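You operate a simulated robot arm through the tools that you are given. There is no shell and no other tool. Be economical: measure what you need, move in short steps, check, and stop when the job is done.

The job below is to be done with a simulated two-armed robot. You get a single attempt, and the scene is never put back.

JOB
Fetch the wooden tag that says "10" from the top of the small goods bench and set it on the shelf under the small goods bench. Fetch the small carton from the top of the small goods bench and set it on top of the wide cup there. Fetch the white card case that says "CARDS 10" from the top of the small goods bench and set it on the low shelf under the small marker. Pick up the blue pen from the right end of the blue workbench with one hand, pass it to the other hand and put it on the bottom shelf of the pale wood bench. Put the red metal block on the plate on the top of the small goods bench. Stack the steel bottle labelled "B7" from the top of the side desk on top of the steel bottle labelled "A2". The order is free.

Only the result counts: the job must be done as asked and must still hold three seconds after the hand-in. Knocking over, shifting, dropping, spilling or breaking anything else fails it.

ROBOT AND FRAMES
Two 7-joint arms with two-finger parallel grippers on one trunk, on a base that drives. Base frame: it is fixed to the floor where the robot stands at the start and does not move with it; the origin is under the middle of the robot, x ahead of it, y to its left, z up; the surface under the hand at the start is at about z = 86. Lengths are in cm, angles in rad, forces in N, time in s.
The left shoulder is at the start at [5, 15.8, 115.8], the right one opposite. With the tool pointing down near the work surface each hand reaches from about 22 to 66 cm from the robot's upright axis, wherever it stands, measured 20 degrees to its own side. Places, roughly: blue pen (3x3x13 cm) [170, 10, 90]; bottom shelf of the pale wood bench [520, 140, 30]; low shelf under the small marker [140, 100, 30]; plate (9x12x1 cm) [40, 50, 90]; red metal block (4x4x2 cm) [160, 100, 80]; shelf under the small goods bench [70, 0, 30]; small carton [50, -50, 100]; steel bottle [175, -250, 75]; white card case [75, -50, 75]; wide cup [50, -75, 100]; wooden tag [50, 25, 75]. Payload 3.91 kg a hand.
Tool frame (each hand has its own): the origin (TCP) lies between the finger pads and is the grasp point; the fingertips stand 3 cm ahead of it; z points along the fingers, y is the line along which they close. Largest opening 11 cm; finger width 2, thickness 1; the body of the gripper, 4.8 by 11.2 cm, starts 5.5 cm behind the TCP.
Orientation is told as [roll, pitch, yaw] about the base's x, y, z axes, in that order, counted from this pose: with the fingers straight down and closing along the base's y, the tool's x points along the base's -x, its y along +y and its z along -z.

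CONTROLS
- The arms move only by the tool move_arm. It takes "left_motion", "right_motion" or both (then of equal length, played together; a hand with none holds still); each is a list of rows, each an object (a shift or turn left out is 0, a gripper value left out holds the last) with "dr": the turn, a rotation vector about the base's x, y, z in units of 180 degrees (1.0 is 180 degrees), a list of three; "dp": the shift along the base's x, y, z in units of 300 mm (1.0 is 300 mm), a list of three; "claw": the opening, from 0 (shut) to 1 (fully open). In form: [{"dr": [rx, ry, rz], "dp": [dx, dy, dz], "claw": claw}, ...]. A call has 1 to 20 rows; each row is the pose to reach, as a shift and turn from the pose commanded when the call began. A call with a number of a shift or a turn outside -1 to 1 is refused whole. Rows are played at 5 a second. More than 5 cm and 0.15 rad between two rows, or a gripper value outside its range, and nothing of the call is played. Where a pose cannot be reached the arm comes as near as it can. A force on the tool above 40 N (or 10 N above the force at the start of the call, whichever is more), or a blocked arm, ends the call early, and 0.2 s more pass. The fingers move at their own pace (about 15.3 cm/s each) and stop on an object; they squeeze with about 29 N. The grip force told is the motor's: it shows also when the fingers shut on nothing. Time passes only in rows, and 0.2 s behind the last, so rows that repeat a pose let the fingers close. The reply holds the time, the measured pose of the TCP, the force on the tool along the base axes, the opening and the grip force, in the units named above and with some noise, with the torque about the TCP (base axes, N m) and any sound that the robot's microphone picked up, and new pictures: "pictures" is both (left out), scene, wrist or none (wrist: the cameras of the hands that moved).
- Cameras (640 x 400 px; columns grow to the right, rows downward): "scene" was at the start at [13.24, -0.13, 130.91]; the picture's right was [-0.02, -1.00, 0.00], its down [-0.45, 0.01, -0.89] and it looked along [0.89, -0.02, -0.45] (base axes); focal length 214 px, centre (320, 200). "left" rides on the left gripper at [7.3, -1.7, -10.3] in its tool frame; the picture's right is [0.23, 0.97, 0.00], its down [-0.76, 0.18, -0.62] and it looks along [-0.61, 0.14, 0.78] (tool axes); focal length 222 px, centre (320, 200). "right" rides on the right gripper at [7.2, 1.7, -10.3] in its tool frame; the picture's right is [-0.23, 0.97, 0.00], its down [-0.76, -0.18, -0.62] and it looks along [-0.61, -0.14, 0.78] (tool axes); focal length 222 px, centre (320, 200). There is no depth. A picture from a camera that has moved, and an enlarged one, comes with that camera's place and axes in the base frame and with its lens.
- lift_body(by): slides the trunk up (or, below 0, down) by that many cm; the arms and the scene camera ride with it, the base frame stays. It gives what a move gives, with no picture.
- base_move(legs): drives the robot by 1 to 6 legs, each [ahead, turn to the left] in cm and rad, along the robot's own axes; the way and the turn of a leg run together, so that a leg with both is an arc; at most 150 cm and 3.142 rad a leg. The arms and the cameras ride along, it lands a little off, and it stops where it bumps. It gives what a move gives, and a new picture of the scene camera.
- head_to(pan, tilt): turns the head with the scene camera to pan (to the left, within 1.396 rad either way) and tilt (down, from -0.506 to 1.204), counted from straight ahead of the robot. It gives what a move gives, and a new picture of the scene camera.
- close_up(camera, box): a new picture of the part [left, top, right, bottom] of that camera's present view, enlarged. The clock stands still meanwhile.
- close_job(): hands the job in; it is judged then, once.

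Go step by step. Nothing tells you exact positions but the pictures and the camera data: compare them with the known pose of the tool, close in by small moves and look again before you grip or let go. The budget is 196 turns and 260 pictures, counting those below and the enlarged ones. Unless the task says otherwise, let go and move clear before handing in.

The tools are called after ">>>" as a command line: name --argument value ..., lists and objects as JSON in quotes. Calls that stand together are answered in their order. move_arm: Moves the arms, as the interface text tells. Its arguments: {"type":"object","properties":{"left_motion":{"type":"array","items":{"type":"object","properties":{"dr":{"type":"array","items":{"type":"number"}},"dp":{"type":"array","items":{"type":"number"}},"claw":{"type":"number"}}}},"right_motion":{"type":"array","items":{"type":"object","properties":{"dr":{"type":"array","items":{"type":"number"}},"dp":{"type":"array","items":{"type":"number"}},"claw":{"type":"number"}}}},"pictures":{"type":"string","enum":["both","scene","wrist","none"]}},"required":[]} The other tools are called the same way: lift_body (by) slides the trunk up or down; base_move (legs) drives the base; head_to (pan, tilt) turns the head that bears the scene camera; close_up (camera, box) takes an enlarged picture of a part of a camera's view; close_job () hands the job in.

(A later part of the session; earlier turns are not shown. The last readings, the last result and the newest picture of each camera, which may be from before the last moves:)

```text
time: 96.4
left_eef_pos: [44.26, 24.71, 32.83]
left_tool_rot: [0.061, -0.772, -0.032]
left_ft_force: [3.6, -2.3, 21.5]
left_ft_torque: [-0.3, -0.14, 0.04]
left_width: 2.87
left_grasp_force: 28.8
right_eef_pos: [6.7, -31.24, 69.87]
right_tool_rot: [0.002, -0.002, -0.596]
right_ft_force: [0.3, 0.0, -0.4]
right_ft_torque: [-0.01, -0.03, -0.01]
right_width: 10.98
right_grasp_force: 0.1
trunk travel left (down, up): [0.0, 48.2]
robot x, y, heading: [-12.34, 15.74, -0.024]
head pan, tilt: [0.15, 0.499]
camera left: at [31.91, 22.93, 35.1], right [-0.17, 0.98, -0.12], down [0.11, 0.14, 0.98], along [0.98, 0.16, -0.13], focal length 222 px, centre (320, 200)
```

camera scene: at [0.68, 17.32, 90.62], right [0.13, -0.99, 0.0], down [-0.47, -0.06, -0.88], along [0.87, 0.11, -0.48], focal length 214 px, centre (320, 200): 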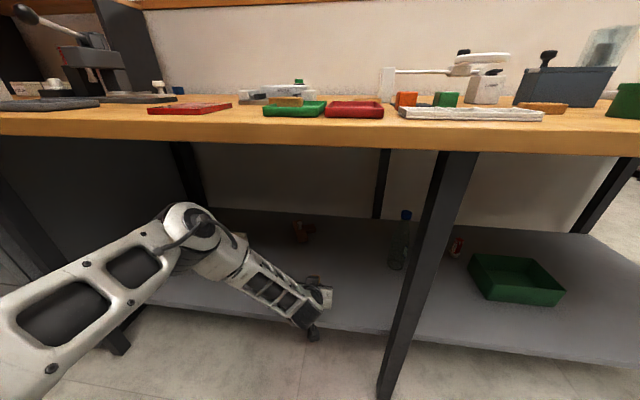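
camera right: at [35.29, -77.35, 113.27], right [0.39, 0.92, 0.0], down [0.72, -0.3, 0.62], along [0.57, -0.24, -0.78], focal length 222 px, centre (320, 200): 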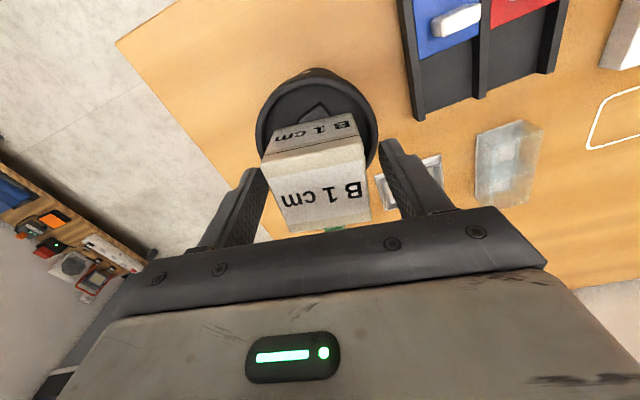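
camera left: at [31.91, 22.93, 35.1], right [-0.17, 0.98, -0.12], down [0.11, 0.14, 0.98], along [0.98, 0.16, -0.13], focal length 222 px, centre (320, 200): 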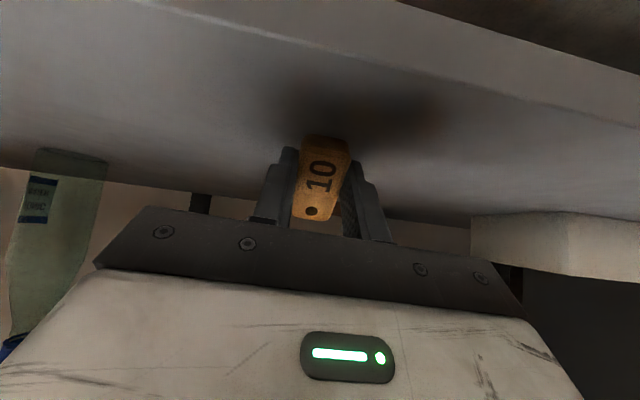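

Contact confirmed. Release the tag and back off along the tool axis.

>>> move_arm --left_motion '[{"dp": [0, 0, 0.01], "claw": 0.4}, {"dp": [0, 0, 0.01], "claw": 0.55}, {"dp": [0, 0, 0.01], "claw": 0.55}, {"dp": [-0.05, 0, 0.06], "claw": 0.55}, {"dp": [-0.1, 0, 0.12], "claw": 0.55}]' --pictures "both"

```text
time: 97.6
left_eef_pos: [40.9, 24.74, 36.0]
left_tool_rot: [0.059, -0.766, -0.031]
left_ft_force: [0.8, 0.2, -0.5]
left_ft_torque: [-0.01, 0.02, 0.03]
left_width: 6.01
left_grasp_force: 0.0
right_eef_pos: [6.83, -31.18, 69.95]
right_tool_rot: [0.002, 0.001, -0.597]
right_ft_force: [-0.6, 0.0, -0.3]
right_ft_torque: [-0.02, 0.01, 0.01]
right_width: 10.97
right_grasp_force: 0.1
trunk travel left (down, up): [0.0, 48.2]
robot x, y, heading: [-12.39, 15.87, -0.019]
head pan, tilt: [0.15, 0.499]
camera scene: at [0.68, 17.32, 90.61], right [0.13, -0.99, 0.0], down [-0.47, -0.06, -0.88], along [0.87, 0.11, -0.48], focal length 214 px, centre (320, 200)
camera left: at [28.56, 22.94, 38.42], right [-0.17, 0.98, -0.11], down [0.11, 0.14, 0.98], along [0.98, 0.16, -0.14], focal length 222 px, centre (320, 200)
```

scene: 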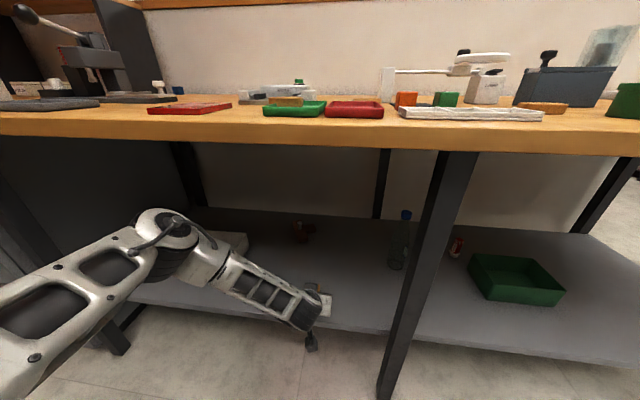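
left: 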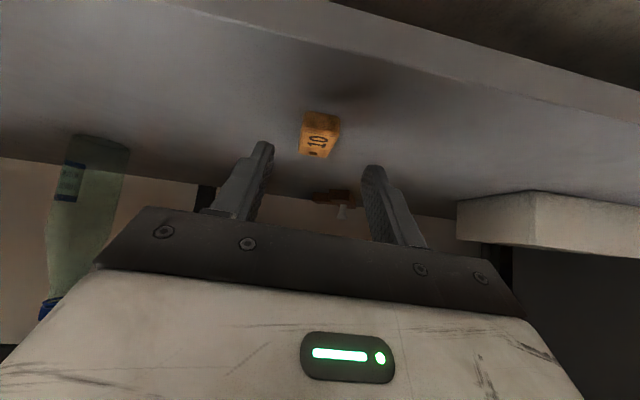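

Tag "10" lies flat on the shelf. Back out, raise the trunk, and tidy the arms.

>>> base_move --legs '[[-35, 0]]'

>>> lift_body --by 40

>>> close_up --camera "scene" --box '[160, 200, 480, 400]'

```text
time: 99.9
left_eef_pos: [5.8, 25.62, 36.07]
left_tool_rot: [0.061, -0.766, -0.031]
left_ft_force: [0.2, 0.1, -0.5]
left_ft_torque: [0.01, 0.01, -0.01]
left_width: 6.07
left_grasp_force: 0.0
right_eef_pos: [-28.57, -30.45, 69.86]
right_tool_rot: [0.001, -0.001, -0.596]
right_ft_force: [-0.2, -0.9, -0.4]
right_ft_torque: [0.01, 0.01, 0.02]
right_width: 10.99
right_grasp_force: 0.0
trunk travel left (down, up): [0.0, 48.2]
robot x, y, heading: [-47.48, 16.79, -0.024]
head pan, tilt: [0.15, 0.499]
camera scene: at [-34.49, 18.07, 90.62], right [0.13, -0.99, 0.0], down [-0.47, -0.06, -0.88], along [0.87, 0.11, -0.48], focal length 214 px, centre (320, 200)
```

scene: 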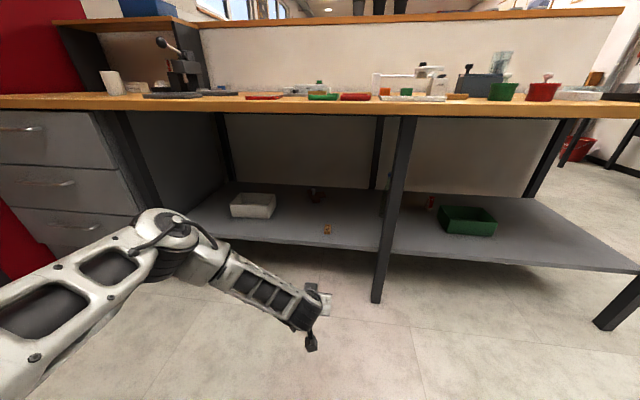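

```text
time: 103.7
left_eef_pos: [5.78, 25.53, 75.99]
left_tool_rot: [0.061, -0.766, -0.032]
left_ft_force: [-0.3, 0.4, 1.0]
left_ft_torque: [0.0, 0.0, -0.03]
left_width: 6.05
left_grasp_force: 0.1
right_eef_pos: [-28.39, -30.37, 109.84]
right_tool_rot: [0.003, 0.0, -0.598]
right_ft_force: [-0.3, -0.6, 0.6]
right_ft_torque: [0.01, 0.04, 0.03]
right_width: 11.02
right_grasp_force: 0.0
trunk travel left (down, up): [-40.0, 8.2]
robot x, y, heading: [-47.65, 16.98, -0.019]
head pan, tilt: [0.15, 0.499]
```

```text
2.00 times, centred on (320, 300) of scene
camera zoom: at [-34.49, 18.07, 130.61], right [0.13, -0.99, 0.0], down [-0.47, -0.06, -0.88], along [0.87, 0.11, -0.48], focal length 429 px, centre (320, 0)
```

zoom: 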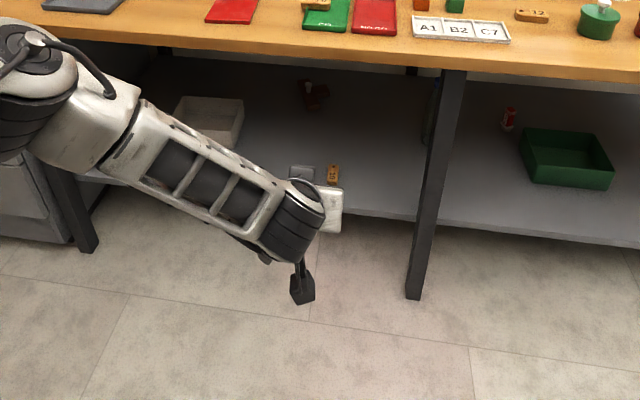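

Now stow the arms for driving.

>>> move_arm --left_motion '[{"dp": [-0.07, 0.03, 0.12], "dr": [0, 0.03, 0]}, {"dp": [-0.14, 0.06, 0.24], "dr": [0, 0.06, 0]}, {"dp": [-0.21, 0.1, 0.36], "dr": [0, 0.09, 0]}, {"dp": [-0.28, 0.14, 0.48], "dr": [0, 0.12, 0]}, {"dp": [-0.36, 0.18, 0.6], "dr": [0, 0.15, 0]}, {"dp": [-0.44, 0.22, 0.72], "dr": [-0.01, 0.18, 0]}, {"dp": [-0.52, 0.26, 0.84], "dr": [-0.015, 0.21, 0]}, {"dp": [-0.6, 0.3, 0.96], "dr": [-0.019, 0.244, 0.01]}, {"dp": [-0.65, 0.35, 1.0], "dr": [-0.019, 0.244, 0.01], "claw": 1}]' --right_motion '[{"dp": [0.04, 0.09, 0.02], "dr": [0, 0, 0.02]}, {"dp": [0.08, 0.18, 0.04], "dr": [0, 0, 0.04]}, {"dp": [0.12, 0.27, 0.06], "dr": [0, 0, 0.06]}, {"dp": [0.16, 0.36, 0.08], "dr": [0, 0, 0.08]}, {"dp": [0.2, 0.45, 0.1], "dr": [0, 0, 0.1]}, {"dp": [0.24, 0.54, 0.12], "dr": [0, 0, 0.12]}, {"dp": [0.28, 0.63, 0.14], "dr": [0, 0, 0.14]}, {"dp": [0.32, 0.72, 0.16], "dr": [0, 0, 0.16]}, {"dp": [0.35, 0.8, 0.17], "dr": [0, 0, 0.18]}]' --pictures "scene"

```text
time: 105.7
left_eef_pos: [-13.95, 36.16, 106.19]
left_tool_rot: [-0.003, 0.002, 0.027]
left_ft_force: [-0.5, -0.3, -0.9]
left_ft_torque: [-0.04, 0.01, -0.03]
left_width: 11.01
left_grasp_force: 0.0
right_eef_pos: [-17.84, -6.19, 114.99]
right_tool_rot: [0.0, 0.001, -0.029]
right_ft_force: [0.2, 0.5, 0.0]
right_ft_torque: [-0.02, 0.0, -0.01]
right_width: 10.98
right_grasp_force: 0.2
trunk travel left (down, up): [-40.0, 8.2]
robot x, y, heading: [-47.77, 16.55, -0.018]
head pan, tilt: [0.15, 0.499]
camera scene: at [-34.5, 18.15, 130.61], right [0.13, -0.99, 0.0], down [-0.47, -0.06, -0.88], along [0.87, 0.11, -0.48], focal length 214 px, centre (320, 200)
```

scene: 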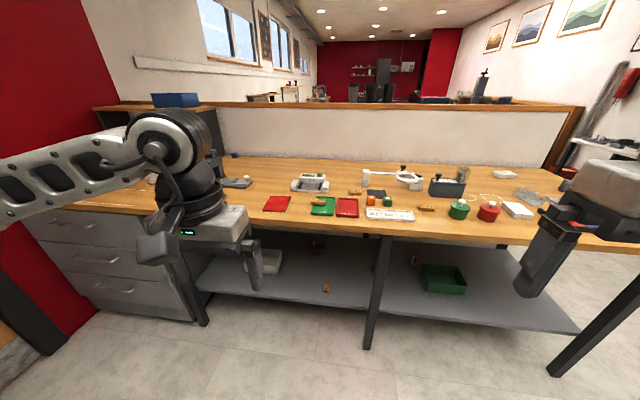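

Next, the "CARDS 10" case: drive around to the right end of the bench.

>>> base_move --legs '[[0, -1.553], [152, 0], [0, 1.571], [70, 0]]'

```text
refused: 152 is not a number from -150 to 150
```

>>> base_move --legs '[[0, -1.553], [149, 0], [0, 1.571], [70, 0]]'

>>> head_to --pan 0.5 --tilt 0.4

>>> head_to --pan -0.4 --tilt 0.3

```text
time: 124.3
left_eef_pos: [57.31, -115.26, 106.17]
left_tool_rot: [-0.004, 0.0, 0.052]
left_ft_force: [-0.5, 0.6, -0.9]
left_ft_torque: [0.01, 0.02, 0.02]
left_width: 11.01
left_grasp_force: 0.1
right_eef_pos: [54.37, -158.03, 115.02]
right_tool_rot: [0.0, 0.0, -0.007]
right_ft_force: [-0.1, 0.1, 0.7]
right_ft_torque: [-0.03, 0.05, 0.05]
right_width: 10.99
right_grasp_force: 0.0
trunk travel left (down, up): [-40.0, 8.2]
robot x, y, heading: [23.59, -135.4, 0.003]
head pan, tilt: [0.15, 0.499]
camera scene: at [37.09, -133.92, 130.61], right [0.15, -0.99, 0.0], down [-0.47, -0.07, -0.88], along [0.87, 0.13, -0.48], focal length 214 px, centre (320, 200)
```

scene: 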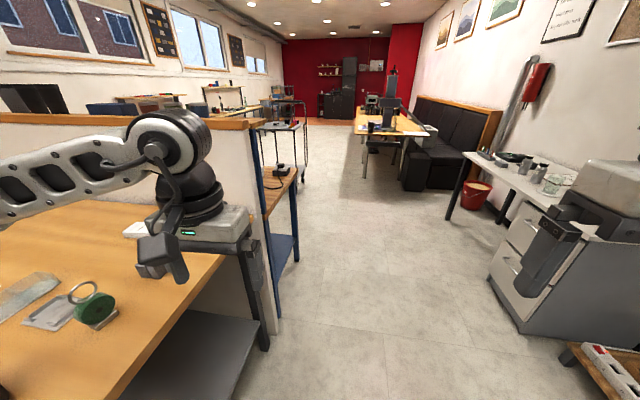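

```text
time: 125.1
left_eef_pos: [57.27, -115.21, 106.09]
left_tool_rot: [-0.004, 0.0, 0.053]
left_ft_force: [0.5, 0.1, -0.1]
left_ft_torque: [0.0, 0.02, 0.0]
left_width: 11.02
left_grasp_force: 0.1
right_eef_pos: [54.33, -157.95, 115.17]
right_tool_rot: [-0.001, 0.001, -0.006]
right_ft_force: [-0.1, 0.1, -0.5]
right_ft_torque: [-0.03, 0.03, 0.0]
right_width: 11.01
right_grasp_force: 0.1
trunk travel left (down, up): [-40.0, 8.2]
robot x, y, heading: [24.06, -135.37, 0.005]
head pan, tilt: [0.499, 0.4]
camera scene: at [36.19, -130.85, 131.53], right [0.48, -0.88, 0.0], down [-0.34, -0.19, -0.92], along [0.81, 0.44, -0.39], focal length 214 px, centre (320, 200)
```

scene: 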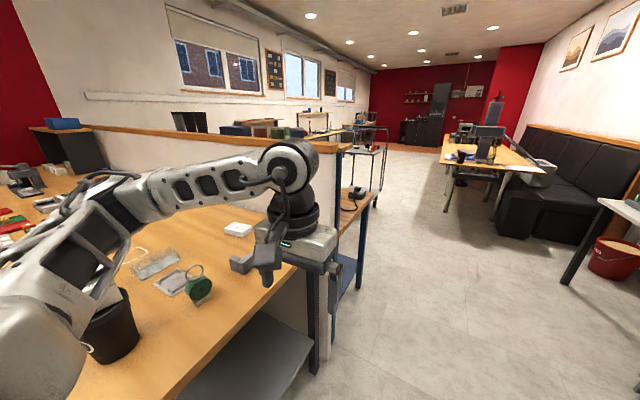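

```text
time: 126.3
left_eef_pos: [57.39, -115.37, 106.14]
left_tool_rot: [-0.003, 0.001, 0.052]
left_ft_force: [0.2, -0.4, 0.4]
left_ft_torque: [-0.03, 0.01, 0.02]
left_width: 10.99
left_grasp_force: 0.1
right_eef_pos: [54.32, -157.89, 115.08]
right_tool_rot: [0.001, 0.0, -0.008]
right_ft_force: [0.4, -0.2, -0.5]
right_ft_torque: [0.02, 0.0, 0.01]
right_width: 10.99
right_grasp_force: 0.0
trunk travel left (down, up): [-40.0, 8.2]
robot x, y, heading: [23.51, -135.55, 0.005]
head pan, tilt: [-0.4, 0.3]
camera scene: at [36.69, -138.9, 132.46], right [-0.39, -0.92, 0.0], down [-0.27, 0.11, -0.96], along [0.88, -0.37, -0.3], focal length 214 px, centre (320, 200)
```

scene: 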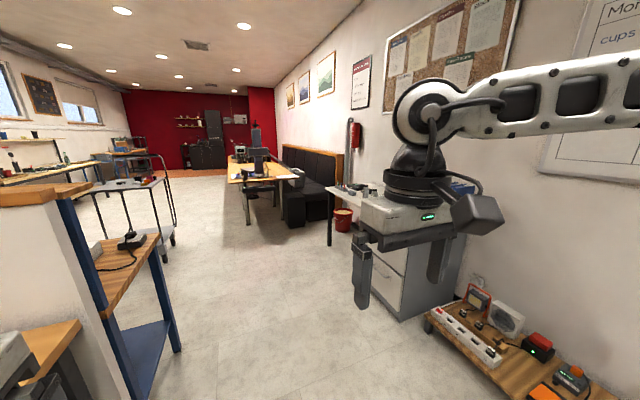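

The blue-framed workbench sits behind the partition. I'll drive alongside the bench end and face the card case.

>>> base_move --legs '[[60, 0], [0, 1.22], [6, 0]]'

>>> head_to --pan 0.3 --tilt 0.8

```text
time: 131.0
left_eef_pos: [104.86, -104.48, 105.71]
left_tool_rot: [-0.017, 0.013, 0.424]
left_ft_force: [4.9, -16.1, -3.9]
left_ft_torque: [1.41, 0.41, -0.3]
left_width: 10.99
left_grasp_force: 0.0
right_eef_pos: [119.22, -143.66, 114.96]
right_tool_rot: [0.003, -0.002, 0.407]
right_ft_force: [-0.8, -0.2, -0.1]
right_ft_torque: [0.04, -0.02, 0.02]
right_width: 10.98
right_grasp_force: 0.2
trunk travel left (down, up): [-40.0, 8.2]
robot x, y, heading: [82.23, -135.0, 0.408]
head pan, tilt: [-0.4, 0.3]
stopped in leg 2: the force on the tool passed its limit at 109 N (the readings are from after the stop); the commanded pose is now the measured one
camera scene: at [95.57, -133.47, 132.44], right [0.01, -1.0, 0.0], down [-0.3, 0.0, -0.96], along [0.96, 0.01, -0.3], focal length 214 px, centre (320, 200)
```

scene: 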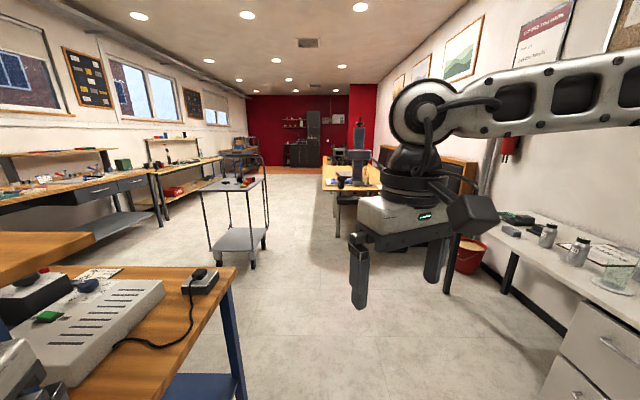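

```text
time: 132.1
left_eef_pos: [104.87, -104.46, 105.68]
left_tool_rot: [-0.014, 0.014, 0.426]
left_ft_force: [3.9, -28.5, -11.5]
left_ft_torque: [2.22, 0.43, -0.27]
left_width: 10.98
left_grasp_force: 0.1
right_eef_pos: [119.36, -143.7, 114.92]
right_tool_rot: [0.002, -0.001, 0.407]
right_ft_force: [-0.3, -0.7, 0.2]
right_ft_torque: [-0.01, 0.01, -0.02]
right_width: 11.03
right_grasp_force: 0.0
trunk travel left (down, up): [-40.0, 8.2]
robot x, y, heading: [82.56, -134.71, 0.407]
head pan, tilt: [0.3, 0.799]
camera scene: at [92.4, -128.39, 128.03], right [0.65, -0.76, 0.0], down [-0.54, -0.46, -0.7], along [0.53, 0.46, -0.72], focal length 214 px, centre (320, 200)
```

scene: 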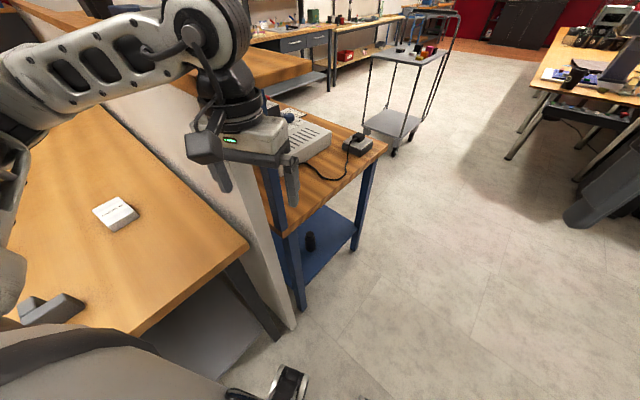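

The hand bumped the partition end. Back away first, then raise the arms above it.

>>> base_move --legs '[[0, -0.12], [-25, 0]]'

>>> lift_body --by 8

>>> move_arm --left_motion '[{"dp": [-0.03, 0, 0.12]}, {"dp": [-0.06, 0, 0.24]}, {"dp": [-0.09, 0, 0.36]}, {"dp": [-0.12, 0, 0.5]}, {"dp": [-0.14, 0, 0.6]}]' --right_motion '[{"dp": [0, 0, 0.1]}, {"dp": [0, 0, 0.2]}, {"dp": [0, 0, 0.25]}, {"dp": [0, 0, 0.25]}, {"dp": [0, 0, 0.25]}]' --pictures "scene"

```text
time: 132.7
left_eef_pos: [104.9, -104.48, 105.71]
left_tool_rot: [-0.019, 0.012, 0.423]
left_ft_force: [1.7, -7.1, 2.7]
left_ft_torque: [0.97, 0.15, -0.08]
left_width: 10.99
left_grasp_force: 0.0
right_eef_pos: [119.18, -143.73, 114.99]
right_tool_rot: [0.0, -0.001, 0.405]
right_ft_force: [0.5, -0.3, -0.3]
right_ft_torque: [0.02, -0.01, 0.02]
right_width: 11.0
right_grasp_force: 0.1
trunk travel left (down, up): [-40.0, 8.2]
robot x, y, heading: [82.58, -135.11, 0.405]
head pan, tilt: [0.3, 0.799]
stopped in leg 1: the robot was blocked; the commanded pose is now the measured one
camera scene: at [92.32, -128.23, 128.04], right [0.65, -0.76, 0.0], down [-0.55, -0.46, -0.7], along [0.53, 0.45, -0.72], focal length 214 px, centre (320, 200)
```

scene: 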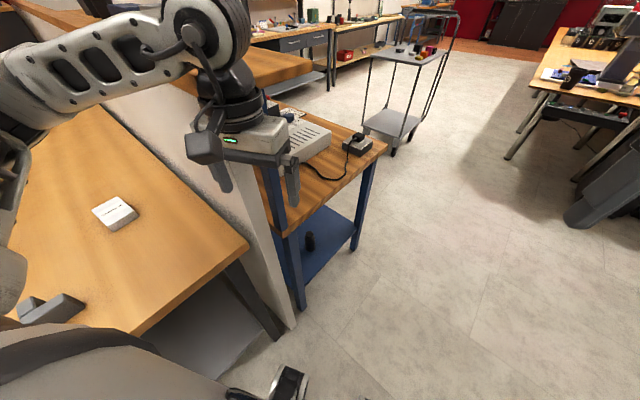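

```text
time: 133.2
left_eef_pos: [104.71, -104.62, 106.87]
left_tool_rot: [-0.018, 0.03, 0.422]
left_ft_force: [1.3, -3.6, -4.2]
left_ft_torque: [0.08, 0.11, -0.05]
left_width: 11.0
left_grasp_force: 0.1
right_eef_pos: [119.23, -143.55, 116.61]
right_tool_rot: [0.001, -0.003, 0.406]
right_ft_force: [-0.1, -0.3, 0.3]
right_ft_torque: [0.01, 0.0, 0.01]
right_width: 11.02
right_grasp_force: 0.1
trunk travel left (down, up): [-41.6, 6.6]
robot x, y, heading: [82.41, -135.39, 0.407]
head pan, tilt: [0.3, 0.799]
stopped: the force on the tool passed its limit at 51 N (the readings are from after the stop); the commanded pose is now the measured one
```

```text
time: 133.5
left_eef_pos: [104.32, -104.65, 106.95]
left_tool_rot: [-0.021, 0.052, 0.416]
left_ft_force: [4.1, 0.0, -10.9]
left_ft_torque: [-0.7, 0.41, -0.34]
left_width: 10.99
left_grasp_force: 0.1
right_eef_pos: [119.2, -143.59, 117.22]
right_tool_rot: [0.0, 0.002, 0.404]
right_ft_force: [-0.2, 1.2, -0.4]
right_ft_torque: [0.02, -0.01, 0.02]
right_width: 10.99
right_grasp_force: 0.0
trunk travel left (down, up): [-41.6, 6.6]
robot x, y, heading: [82.23, -135.15, 0.408]
head pan, tilt: [0.3, 0.799]
stopped in row 1 (left hand): the force on the tool passed its limit at 72 N (the readings are from after the stop); the commanded pose is now the measured one
camera scene: at [92.36, -128.09, 129.62], right [0.65, -0.76, 0.0], down [-0.55, -0.47, -0.7], along [0.53, 0.45, -0.72], focal length 214 px, centre (320, 200)
```

scene: 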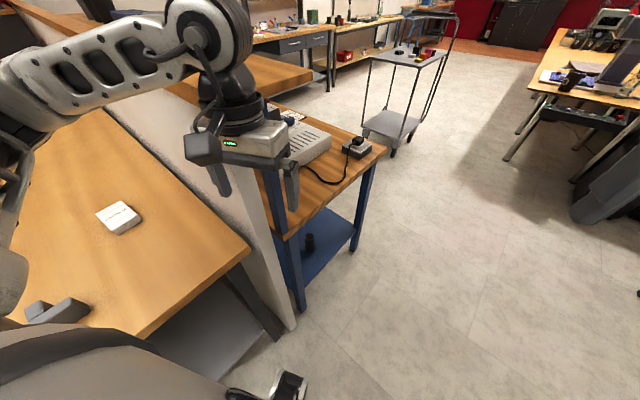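

>>> close_up --camera "left" --box '[0, 0, 640, 400]'

>>> close_up --camera "scene" --box '[160, 50, 352, 210]'

```text
1.00 times, centred on (320, 200) of left (not enlarged: the box is as wide or as high as the picture)
camera zoom: at [98.93, -108.72, 117.78], right [-0.6, 0.8, -0.01], down [0.65, 0.5, 0.58], along [0.47, 0.34, -0.82], focal length 222 px, centre (320, 200)
```

zoom: 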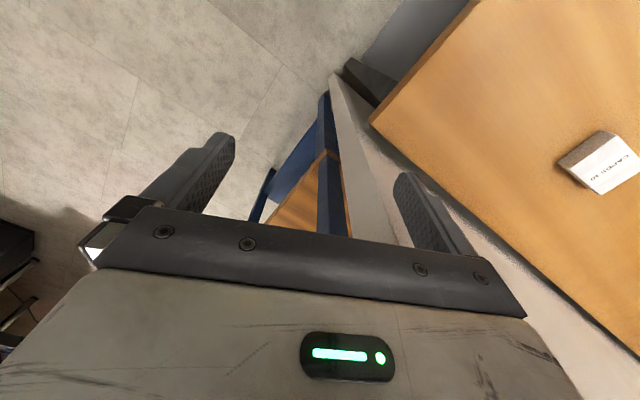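

```text
2.50 times, centred on (256, 130) of scene
camera zoom: at [92.36, -128.09, 129.62], right [0.65, -0.76, 0.0], down [-0.55, -0.47, -0.7], along [0.53, 0.45, -0.72], focal length 536 px, centre (480, 375)
```

zoom: 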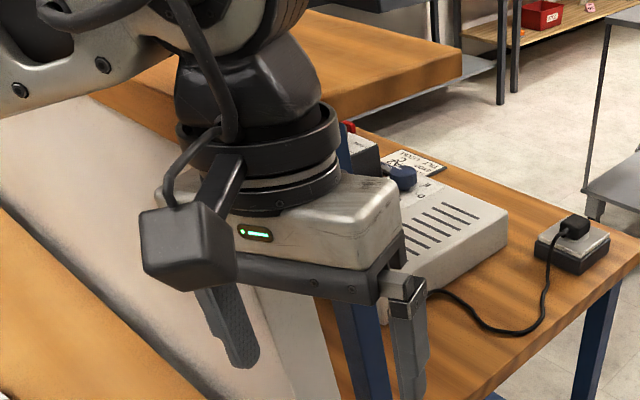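

The gripper is caught under the cap at the partition end. Pull it straight back toward −y.

>>> move_arm --left_motion '[{"dp": [0, -0.02, -0.01]}, {"dp": [0, -0.05, -0.02]}, {"dp": [0, -0.1, -0.02]}, {"dp": [-0.02, -0.2, -0.02]}, {"dp": [-0.05, -0.3, -0.02]}]' --pictures "scene"

```text
time: 134.7
left_eef_pos: [103.23, -113.82, 106.48]
left_tool_rot: [-0.022, 0.05, 0.419]
left_ft_force: [-0.4, -0.2, -0.7]
left_ft_torque: [0.03, -0.01, -0.01]
left_width: 11.02
left_grasp_force: 0.1
right_eef_pos: [119.15, -143.58, 117.23]
right_tool_rot: [0.001, 0.001, 0.404]
right_ft_force: [0.3, 0.4, -0.3]
right_ft_torque: [0.0, -0.01, -0.01]
right_width: 11.02
right_grasp_force: 0.1
trunk travel left (down, up): [-41.6, 6.6]
robot x, y, heading: [82.68, -134.72, 0.405]
head pan, tilt: [0.3, 0.799]
camera scene: at [92.33, -128.18, 129.62], right [0.65, -0.76, 0.0], down [-0.55, -0.47, -0.7], along [0.53, 0.45, -0.72], focal length 214 px, centre (320, 200)
```

scene: 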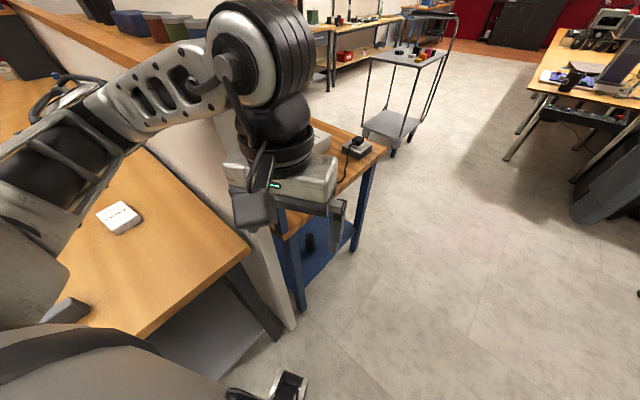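

Free. Back away into the open aisle, then re-plan the approach.

>>> base_move --legs '[[-30, 0]]'

>>> move_arm --left_motion '[{"dp": [0, 0, 0.1]}, {"dp": [0, 0, 0.2]}, {"dp": [0, 0, 0.3], "dr": [0.005, 0, 0]}, {"dp": [0, 0, 0.4], "dr": [0.01, -0.015, 0]}]' --right_motion '[{"dp": [-0.07, -0.13, 0]}, {"dp": [-0.14, -0.26, 0]}, {"dp": [-0.22, -0.38, 0]}, {"dp": [-0.3, -0.48, 0]}]' --pictures "none"

```text
time: 136.8
left_eef_pos: [75.43, -125.68, 106.44]
left_tool_rot: [-0.022, 0.048, 0.42]
left_ft_force: [0.1, -0.2, -0.5]
left_ft_torque: [-0.04, -0.04, 0.04]
left_width: 11.01
left_grasp_force: 0.0
right_eef_pos: [91.57, -155.45, 117.23]
right_tool_rot: [0.001, 0.0, 0.404]
right_ft_force: [0.2, -0.6, -0.4]
right_ft_torque: [-0.04, 0.0, -0.01]
right_width: 11.01
right_grasp_force: 0.1
trunk travel left (down, up): [-41.6, 6.6]
robot x, y, heading: [54.53, -146.92, 0.409]
head pan, tilt: [0.3, 0.799]
camera scene: at [64.63, -140.06, 129.63], right [0.65, -0.76, 0.0], down [-0.54, -0.47, -0.7], along [0.53, 0.45, -0.72], focal length 214 px, centre (320, 200)
```

scene: 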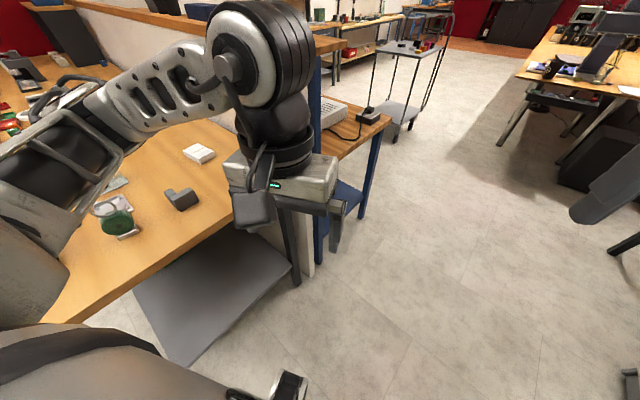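

```text
time: 137.8
left_eef_pos: [75.38, -125.77, 118.68]
left_tool_rot: [-0.012, -0.008, 0.42]
left_ft_force: [0.9, 0.5, 0.6]
left_ft_torque: [-0.06, 0.01, -0.01]
left_width: 11.02
left_grasp_force: 0.0
right_eef_pos: [82.35, -169.84, 116.72]
right_tool_rot: [-0.002, 0.063, 0.408]
right_ft_force: [-1.0, -0.7, 3.5]
right_ft_torque: [0.09, -0.2, -0.01]
right_width: 11.02
right_grasp_force: 0.1
trunk travel left (down, up): [-41.6, 6.6]
robot x, y, heading: [54.86, -146.76, 0.411]
head pan, tilt: [0.3, 0.799]
```

>>> base_move --legs '[[0, 0.8], [26, 0], [0, -0.33]]'

>>> head_to --pan 0.35 --tilt 0.75

```text
time: 141.7
left_eef_pos: [62.4, -95.27, 118.7]
left_tool_rot: [-0.012, -0.006, 1.226]
left_ft_force: [0.3, 0.0, 0.2]
left_ft_torque: [0.02, -0.02, -0.01]
left_width: 10.99
left_grasp_force: 0.0
right_eef_pos: [99.04, -120.87, 117.36]
right_tool_rot: [0.003, 0.001, 1.211]
right_ft_force: [0.8, 0.3, 0.1]
right_ft_torque: [0.01, 0.0, 0.01]
right_width: 11.03
right_grasp_force: 0.0
trunk travel left (down, up): [-41.6, 6.6]
robot x, y, heading: [63.07, -124.58, 1.215]
head pan, tilt: [0.3, 0.799]
stopped in leg 2: the robot was blocked; the commanded pose is now the measured one
camera scene: at [65.37, -113.0, 129.64], right [1.0, -0.06, 0.0], down [-0.04, -0.71, -0.7], along [0.04, 0.7, -0.72], focal length 214 px, centre (320, 200)
```

scene: 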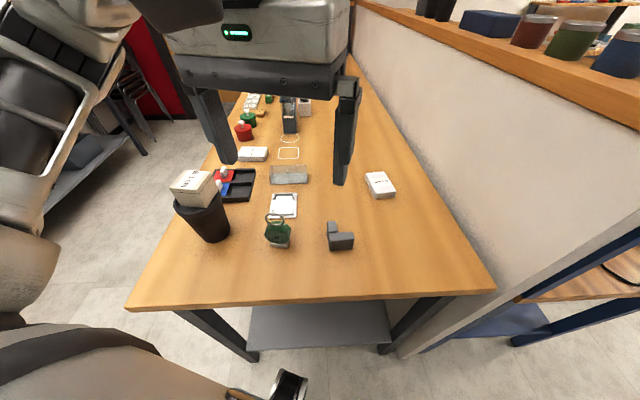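

```text
time: 142.3
left_eef_pos: [62.45, -95.2, 118.64]
left_tool_rot: [-0.013, -0.004, 1.226]
left_ft_force: [-0.6, -0.8, -0.9]
left_ft_torque: [0.0, 0.01, 0.01]
left_width: 10.98
left_grasp_force: 0.1
right_eef_pos: [99.15, -120.82, 117.33]
right_tool_rot: [0.002, 0.0, 1.211]
right_ft_force: [-0.1, -0.3, 0.8]
right_ft_torque: [0.01, 0.03, -0.01]
right_width: 10.99
right_grasp_force: 0.0
trunk travel left (down, up): [-41.6, 6.6]
robot x, y, heading: [63.33, -124.75, 1.221]
head pan, tilt: [0.351, 0.75]
camera scene: at [64.99, -112.67, 130.02], right [1.0, -0.01, 0.0], down [0.0, -0.68, -0.73], along [0.0, 0.73, -0.68], focal length 214 px, centre (320, 200)
```

scene: 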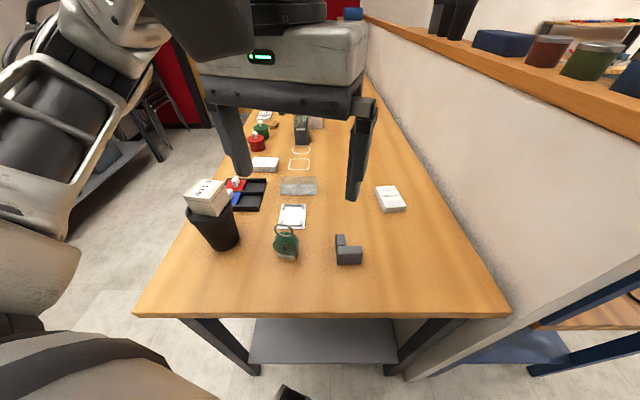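

The base reached the bench end. The case is at ≈[85, -68], long axis along y. Turn right a little to bring it to the left hand's side.

>>> base_move --legs '[[-3, 0], [0, -0.33], [2.5, 0]]'

>>> head_to --pan 0.5 --tilt 0.8

```text
time: 144.6
left_eef_pos: [72.55, -97.26, 118.58]
left_tool_rot: [-0.011, -0.005, 0.897]
left_ft_force: [-0.2, 0.3, 0.8]
left_ft_torque: [-0.02, 0.03, 0.01]
left_width: 11.0
left_grasp_force: 0.0
right_eef_pos: [99.09, -133.42, 117.29]
right_tool_rot: [0.002, 0.001, 0.882]
right_ft_force: [0.5, 1.3, 0.6]
right_ft_torque: [-0.03, -0.01, 0.01]
right_width: 10.96
right_grasp_force: 0.0
trunk travel left (down, up): [-41.6, 6.6]
robot x, y, heading: [64.17, -125.71, 0.883]
head pan, tilt: [0.351, 0.75]
camera scene: at [69.38, -114.65, 130.01], right [0.94, -0.33, 0.0], down [-0.23, -0.64, -0.73], along [0.24, 0.69, -0.68], focal length 214 px, centre (320, 200)
```

scene: 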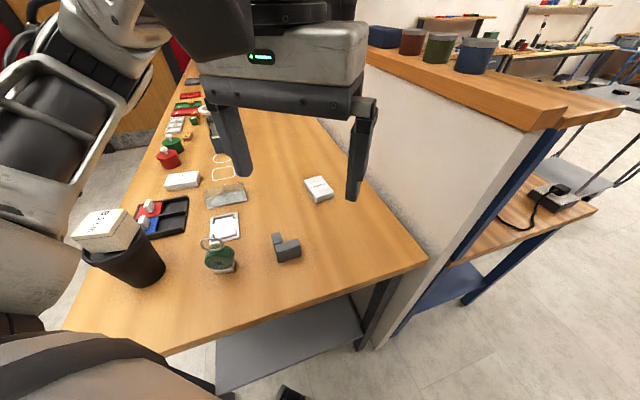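

```text
time: 145.3
left_eef_pos: [72.57, -97.45, 118.44]
left_tool_rot: [-0.012, -0.004, 0.895]
left_ft_force: [0.1, 0.3, 0.2]
left_ft_torque: [0.01, -0.02, 0.05]
left_width: 11.0
left_grasp_force: 0.2
right_eef_pos: [99.06, -133.45, 117.3]
right_tool_rot: [0.002, 0.0, 0.883]
right_ft_force: [-0.8, 0.2, 1.3]
right_ft_torque: [-0.03, 0.0, 0.02]
right_width: 11.02
right_grasp_force: 0.0
trunk travel left (down, up): [-41.6, 6.6]
robot x, y, heading: [64.22, -125.18, 0.886]
head pan, tilt: [0.499, 0.799]
camera scene: at [68.09, -114.62, 129.62], right [0.98, -0.19, 0.0], down [-0.13, -0.7, -0.7], along [0.13, 0.69, -0.72], focal length 214 px, centre (320, 200)
```

scene: 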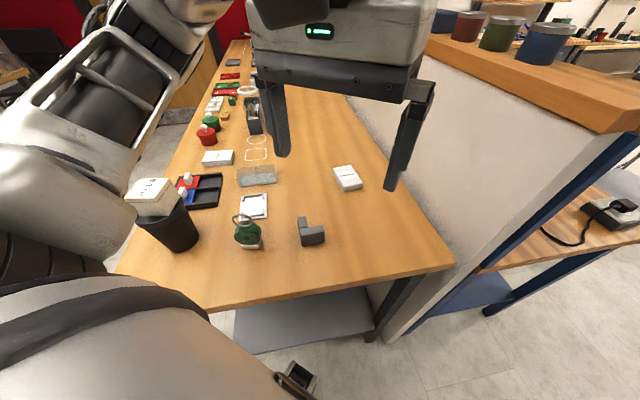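

>>> move_arm --left_motion '[{"dp": [0.05, 0.12, -0.03], "dr": [0, 0, 0.027]}, {"dp": [0.1, 0.24, -0.06], "dr": [0, 0, 0.054]}, {"dp": [0.15, 0.36, -0.12], "dr": [0, 0, 0.081]}, {"dp": [0.2, 0.48, -0.18], "dr": [0, 0, 0.108]}, {"dp": [0.25, 0.6, -0.24], "dr": [0.002, 0, 0.135]}, {"dp": [0.3, 0.72, -0.3], "dr": [0.004, 0, 0.162]}, {"dp": [0.36, 0.84, -0.38], "dr": [0.004, 0, 0.19]}, {"dp": [0.413, 0.96, -0.45], "dr": [0.004, 0, 0.215]}]' --pictures "both"

```text
time: 147.1
left_eef_pos: [84.8, -68.23, 105.08]
left_tool_rot: [-0.009, -0.018, 1.571]
left_ft_force: [-0.5, 0.1, -0.1]
left_ft_torque: [-0.03, 0.03, -0.03]
left_width: 11.02
left_grasp_force: 0.1
right_eef_pos: [99.02, -133.52, 117.27]
right_tool_rot: [0.003, 0.001, 0.88]
right_ft_force: [0.3, -0.1, 0.3]
right_ft_torque: [0.02, -0.01, -0.01]
right_width: 11.01
right_grasp_force: 0.1
trunk travel left (down, up): [-41.6, 6.6]
robot x, y, heading: [63.73, -125.71, 0.883]
head pan, tilt: [0.499, 0.799]
camera scene: at [68.12, -114.59, 129.62], right [0.98, -0.19, 0.0], down [-0.13, -0.7, -0.7], along [0.13, 0.68, -0.72], focal length 214 px, centre (320, 200)
camera left: at [86.43, -75.56, 115.32], right [-0.97, -0.23, -0.01], down [-0.18, 0.75, 0.64], along [-0.14, 0.62, -0.77], focal length 222 px, centre (320, 200)
```

scene: 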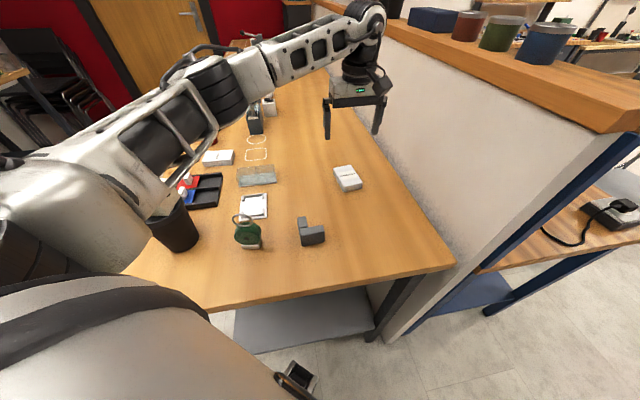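
left: 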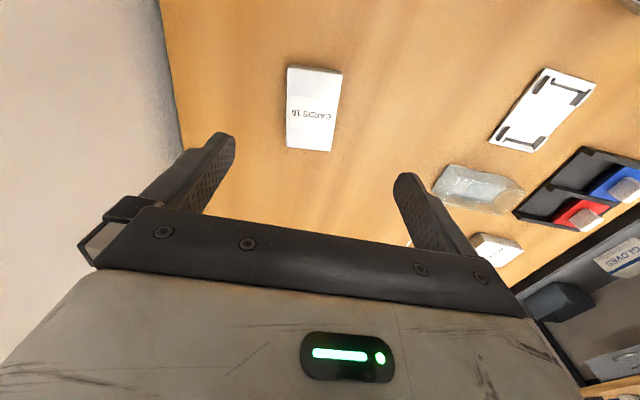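

The case is rotated ~0.14 rad and centred at ≈[85.5, -66.8]. Adjust, descend and grip.

>>> move_arm --left_motion '[{"dp": [0.02, 0.05, -0.1], "dr": [0.002, 0.005, 0.03], "claw": 0.85}, {"dp": [0.022, 0.05, -0.22], "dr": [0.002, 0.005, 0.045], "claw": 0.85}, {"dp": [0.022, 0.05, -0.34], "dr": [0.002, 0.005, 0.045], "claw": 0.85}, {"dp": [0.022, 0.05, -0.45], "dr": [0.002, 0.005, 0.045], "claw": 0.85}, {"dp": [0.022, 0.05, -0.525], "dr": [0.002, 0.005, 0.045], "claw": 0.85}]' --pictures "wrist"

```text
time: 148.3
left_eef_pos: [85.69, -66.99, 89.35]
left_tool_rot: [0.006, -0.026, 1.713]
left_ft_force: [0.0, 0.3, 0.1]
left_ft_torque: [0.0, 0.03, -0.02]
left_width: 9.34
left_grasp_force: 0.1
right_eef_pos: [98.98, -133.5, 117.38]
right_tool_rot: [0.0, -0.001, 0.882]
right_ft_force: [-0.3, 0.4, 1.0]
right_ft_torque: [-0.02, -0.01, 0.01]
right_width: 11.0
right_grasp_force: 0.0
trunk travel left (down, up): [-41.6, 6.6]
robot x, y, heading: [63.87, -125.47, 0.882]
head pan, tilt: [0.499, 0.799]
camera left: at [88.58, -74.06, 99.62], right [-0.93, -0.36, 0.0], down [-0.28, 0.71, 0.64], along [-0.23, 0.6, -0.77], focal length 222 px, centre (320, 200)
```

left: 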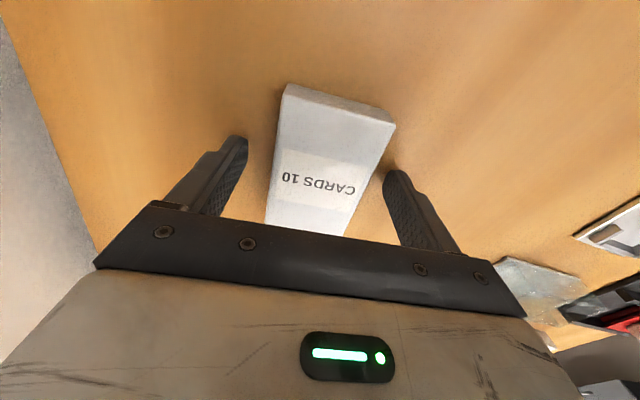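

>>> move_arm --left_motion '[{"claw": 0}, {"claw": 0}, {"claw": 0}, {"dp": [0, 0, 0.05], "claw": 0}, {"dp": [0, -0.02, 0.18], "claw": 0}, {"dp": [-0.02, -0.05, 0.33], "claw": 0}, {"dp": [-0.06, -0.1, 0.48], "claw": 0}]' --pictures "wrist"

```text
time: 149.9
left_eef_pos: [83.75, -70.0, 103.64]
left_tool_rot: [0.01, -0.024, 1.713]
left_ft_force: [-0.6, -0.5, -1.6]
left_ft_torque: [0.0, -0.02, -0.02]
left_width: 5.94
left_grasp_force: 29.3
right_eef_pos: [99.09, -133.48, 117.35]
right_tool_rot: [0.003, -0.001, 0.882]
right_ft_force: [0.1, -1.3, 0.6]
right_ft_torque: [0.01, 0.02, -0.02]
right_width: 11.01
right_grasp_force: 0.0
trunk travel left (down, up): [-41.6, 6.6]
robot x, y, heading: [64.03, -125.87, 0.88]
head pan, tilt: [0.499, 0.799]
camera left: at [86.64, -77.06, 113.91], right [-0.93, -0.36, 0.0], down [-0.28, 0.71, 0.64], along [-0.24, 0.6, -0.77], focal length 222 px, centre (320, 200)
```

left: 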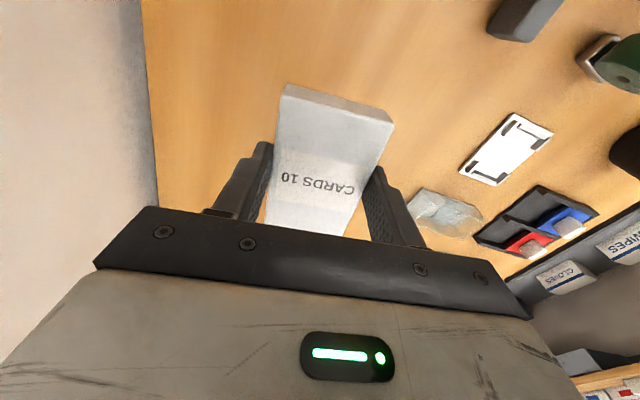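

Retract with the case to a carry pose.

>>> move_arm --left_motion '[{"dp": [-0.047, -0.11, 0.08], "dr": [0, 0, -0.033]}, {"dp": [-0.094, -0.22, 0.16], "dr": [0, 0, -0.066]}, {"dp": [-0.141, -0.33, 0.24], "dr": [0, 0, -0.099]}, {"dp": [-0.188, -0.44, 0.32], "dr": [0, 0, -0.132]}, {"dp": [-0.235, -0.55, 0.4], "dr": [0, 0, -0.165]}, {"dp": [-0.282, -0.66, 0.45], "dr": [0, 0, -0.198]}, {"dp": [-0.33, -0.78, 0.5], "dr": [0, 0, -0.231]}, {"dp": [-0.375, -0.9, 0.5], "dr": [0, 0, -0.264]}]' --pictures "none"

>>> base_move --legs '[[-35, 0], [0, -0.88]]'

>>> head_to --pan 0.25 --tilt 0.3

```text
time: 151.7
left_eef_pos: [72.5, -97.14, 118.62]
left_tool_rot: [0.008, -0.025, 0.881]
left_ft_force: [-0.1, -0.1, -1.1]
left_ft_torque: [-0.01, 0.0, -0.01]
left_width: 5.95
left_grasp_force: 28.9
right_eef_pos: [99.1, -133.54, 117.4]
right_tool_rot: [0.002, 0.0, 0.881]
right_ft_force: [-0.3, 0.8, -1.0]
right_ft_torque: [-0.01, -0.01, 0.02]
right_width: 11.0
right_grasp_force: 0.0
trunk travel left (down, up): [-41.6, 6.6]
robot x, y, heading: [64.23, -125.34, 0.883]
head pan, tilt: [0.499, 0.799]
```

```text
time: 156.3
left_eef_pos: [69.86, -140.91, 118.7]
left_tool_rot: [0.009, -0.025, -0.008]
left_ft_force: [0.1, 0.3, -0.8]
left_ft_torque: [0.03, 0.02, 0.01]
left_width: 5.92
left_grasp_force: 28.8
right_eef_pos: [58.2, -184.43, 117.28]
right_tool_rot: [0.002, 0.001, -0.011]
right_ft_force: [-0.2, 0.0, 0.4]
right_ft_torque: [0.05, 0.01, 0.0]
right_width: 11.0
right_grasp_force: 0.1
trunk travel left (down, up): [-41.6, 6.6]
robot x, y, heading: [42.37, -152.1, -0.004]
head pan, tilt: [0.499, 0.799]
camera scene: at [53.4, -148.46, 129.62], right [0.47, -0.88, 0.0], down [-0.63, -0.34, -0.7], along [0.61, 0.33, -0.72], focal length 214 px, centre (320, 200)
```

scene: 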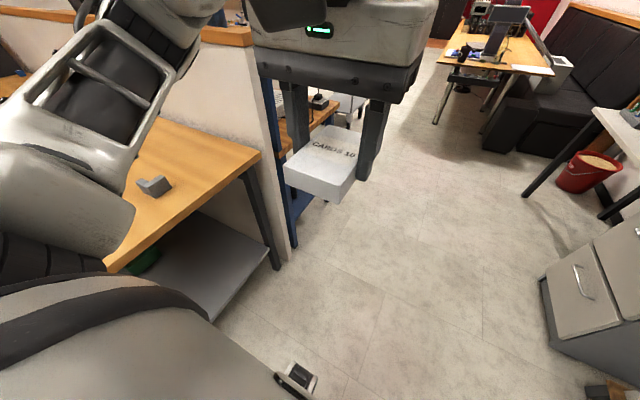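

```text
time: 157.2
left_eef_pos: [69.91, -140.91, 118.71]
left_tool_rot: [0.008, -0.025, -0.01]
left_ft_force: [0.5, -0.2, -0.7]
left_ft_torque: [0.0, -0.02, 0.0]
left_width: 5.95
left_grasp_force: 29.3
right_eef_pos: [58.25, -184.54, 117.4]
right_tool_rot: [0.001, 0.0, -0.012]
right_ft_force: [-0.6, -0.8, -0.2]
right_ft_torque: [0.0, 0.02, -0.01]
right_width: 11.01
right_grasp_force: 0.1
trunk travel left (down, up): [-41.6, 6.6]
robot x, y, heading: [42.29, -152.44, -0.007]
head pan, tilt: [0.25, 0.3]
camera scene: at [55.37, -150.01, 134.05], right [0.24, -0.97, 0.0], down [-0.29, -0.07, -0.95], along [0.93, 0.23, -0.3], focal length 214 px, centre (320, 200)
```

scene: 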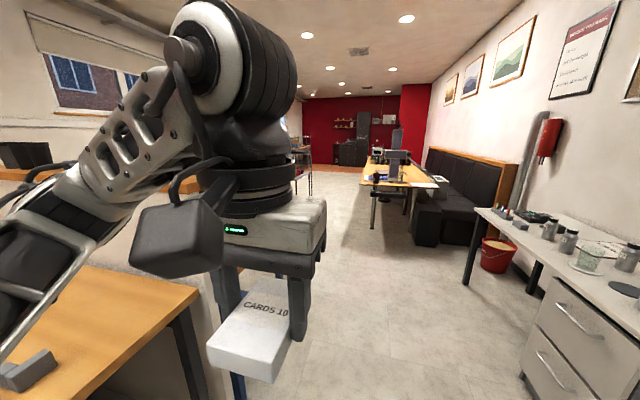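

>>> base_move --legs '[[120, 0]]'

>>> head_to --pan 1.0 --tilt 0.25

>>> head_to --pan 0.3 --tilt 0.2

```text
time: 163.2
left_eef_pos: [189.42, -141.44, 118.68]
left_tool_rot: [0.008, -0.024, -0.003]
left_ft_force: [-0.7, 0.4, -2.0]
left_ft_torque: [-0.01, 0.0, 0.02]
left_width: 5.93
left_grasp_force: 28.9
right_eef_pos: [177.93, -185.02, 117.27]
right_tool_rot: [0.002, -0.001, -0.008]
right_ft_force: [0.4, 0.5, 1.0]
right_ft_torque: [0.0, 0.0, -0.02]
right_width: 10.99
right_grasp_force: 0.0
trunk travel left (down, up): [-41.6, 6.6]
robot x, y, heading: [161.9, -153.15, -0.007]
head pan, tilt: [0.25, 0.3]
camera scene: at [174.9, -150.57, 134.05], right [0.24, -0.97, 0.0], down [-0.29, -0.07, -0.96], along [0.93, 0.23, -0.3], focal length 214 px, centre (320, 200)
```

scene: 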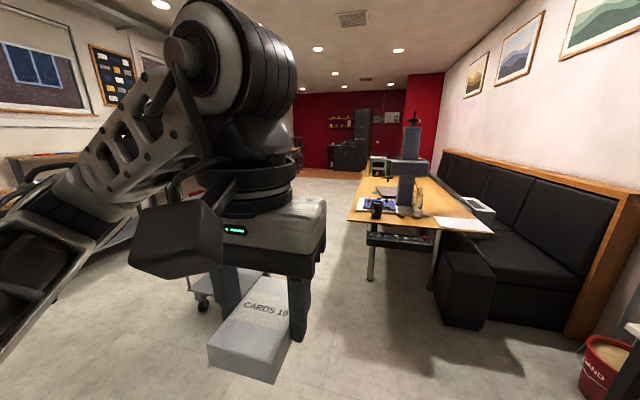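

```text
time: 164.3
left_eef_pos: [189.36, -141.39, 118.69]
left_tool_rot: [0.008, -0.022, -0.003]
left_ft_force: [0.0, -0.2, -1.6]
left_ft_torque: [0.01, -0.01, -0.02]
left_width: 5.93
left_grasp_force: 29.2
right_eef_pos: [178.02, -185.02, 117.29]
right_tool_rot: [0.002, 0.0, -0.005]
right_ft_force: [-1.1, 0.3, 0.6]
right_ft_torque: [0.01, 0.04, -0.02]
right_width: 10.99
right_grasp_force: 0.1
trunk travel left (down, up): [-41.6, 6.6]
robot x, y, heading: [161.72, -152.91, -0.006]
head pan, tilt: [1.0, 0.25]
camera scene: at [170.91, -145.01, 134.53], right [0.84, -0.54, 0.0], down [-0.13, -0.21, -0.97], along [0.53, 0.81, -0.25], focal length 214 px, centre (320, 200)
```

scene: 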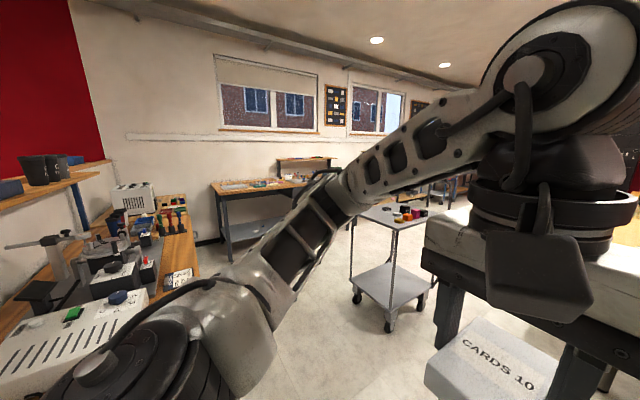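

```text
time: 165.4
left_eef_pos: [189.42, -141.43, 118.65]
left_tool_rot: [0.008, -0.025, -0.004]
left_ft_force: [-0.8, 0.2, -2.0]
left_ft_torque: [0.04, 0.0, 0.02]
left_width: 5.94
left_grasp_force: 28.8
right_eef_pos: [177.93, -185.0, 117.31]
right_tool_rot: [0.003, 0.001, -0.008]
right_ft_force: [-0.1, 0.6, -0.5]
right_ft_torque: [0.02, 0.02, 0.0]
right_width: 11.01
right_grasp_force: 0.0
trunk travel left (down, up): [-41.6, 6.6]
robot x, y, heading: [161.98, -152.5, -0.004]
head pan, tilt: [0.3, 0.201]
camera scene: at [174.74, -150.11, 134.99], right [0.29, -0.96, 0.0], down [-0.19, -0.06, -0.98], along [0.94, 0.29, -0.2], focal length 214 px, centre (320, 200)
```

scene: 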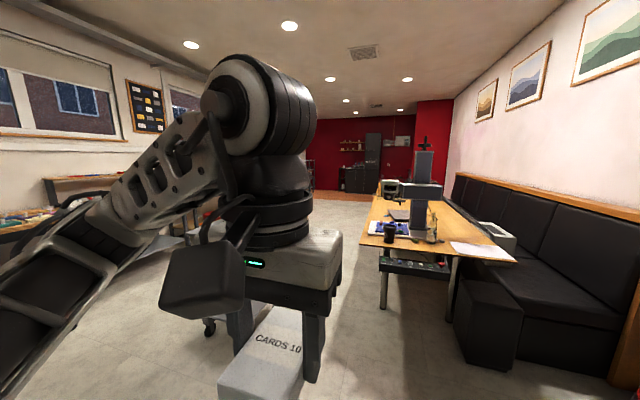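

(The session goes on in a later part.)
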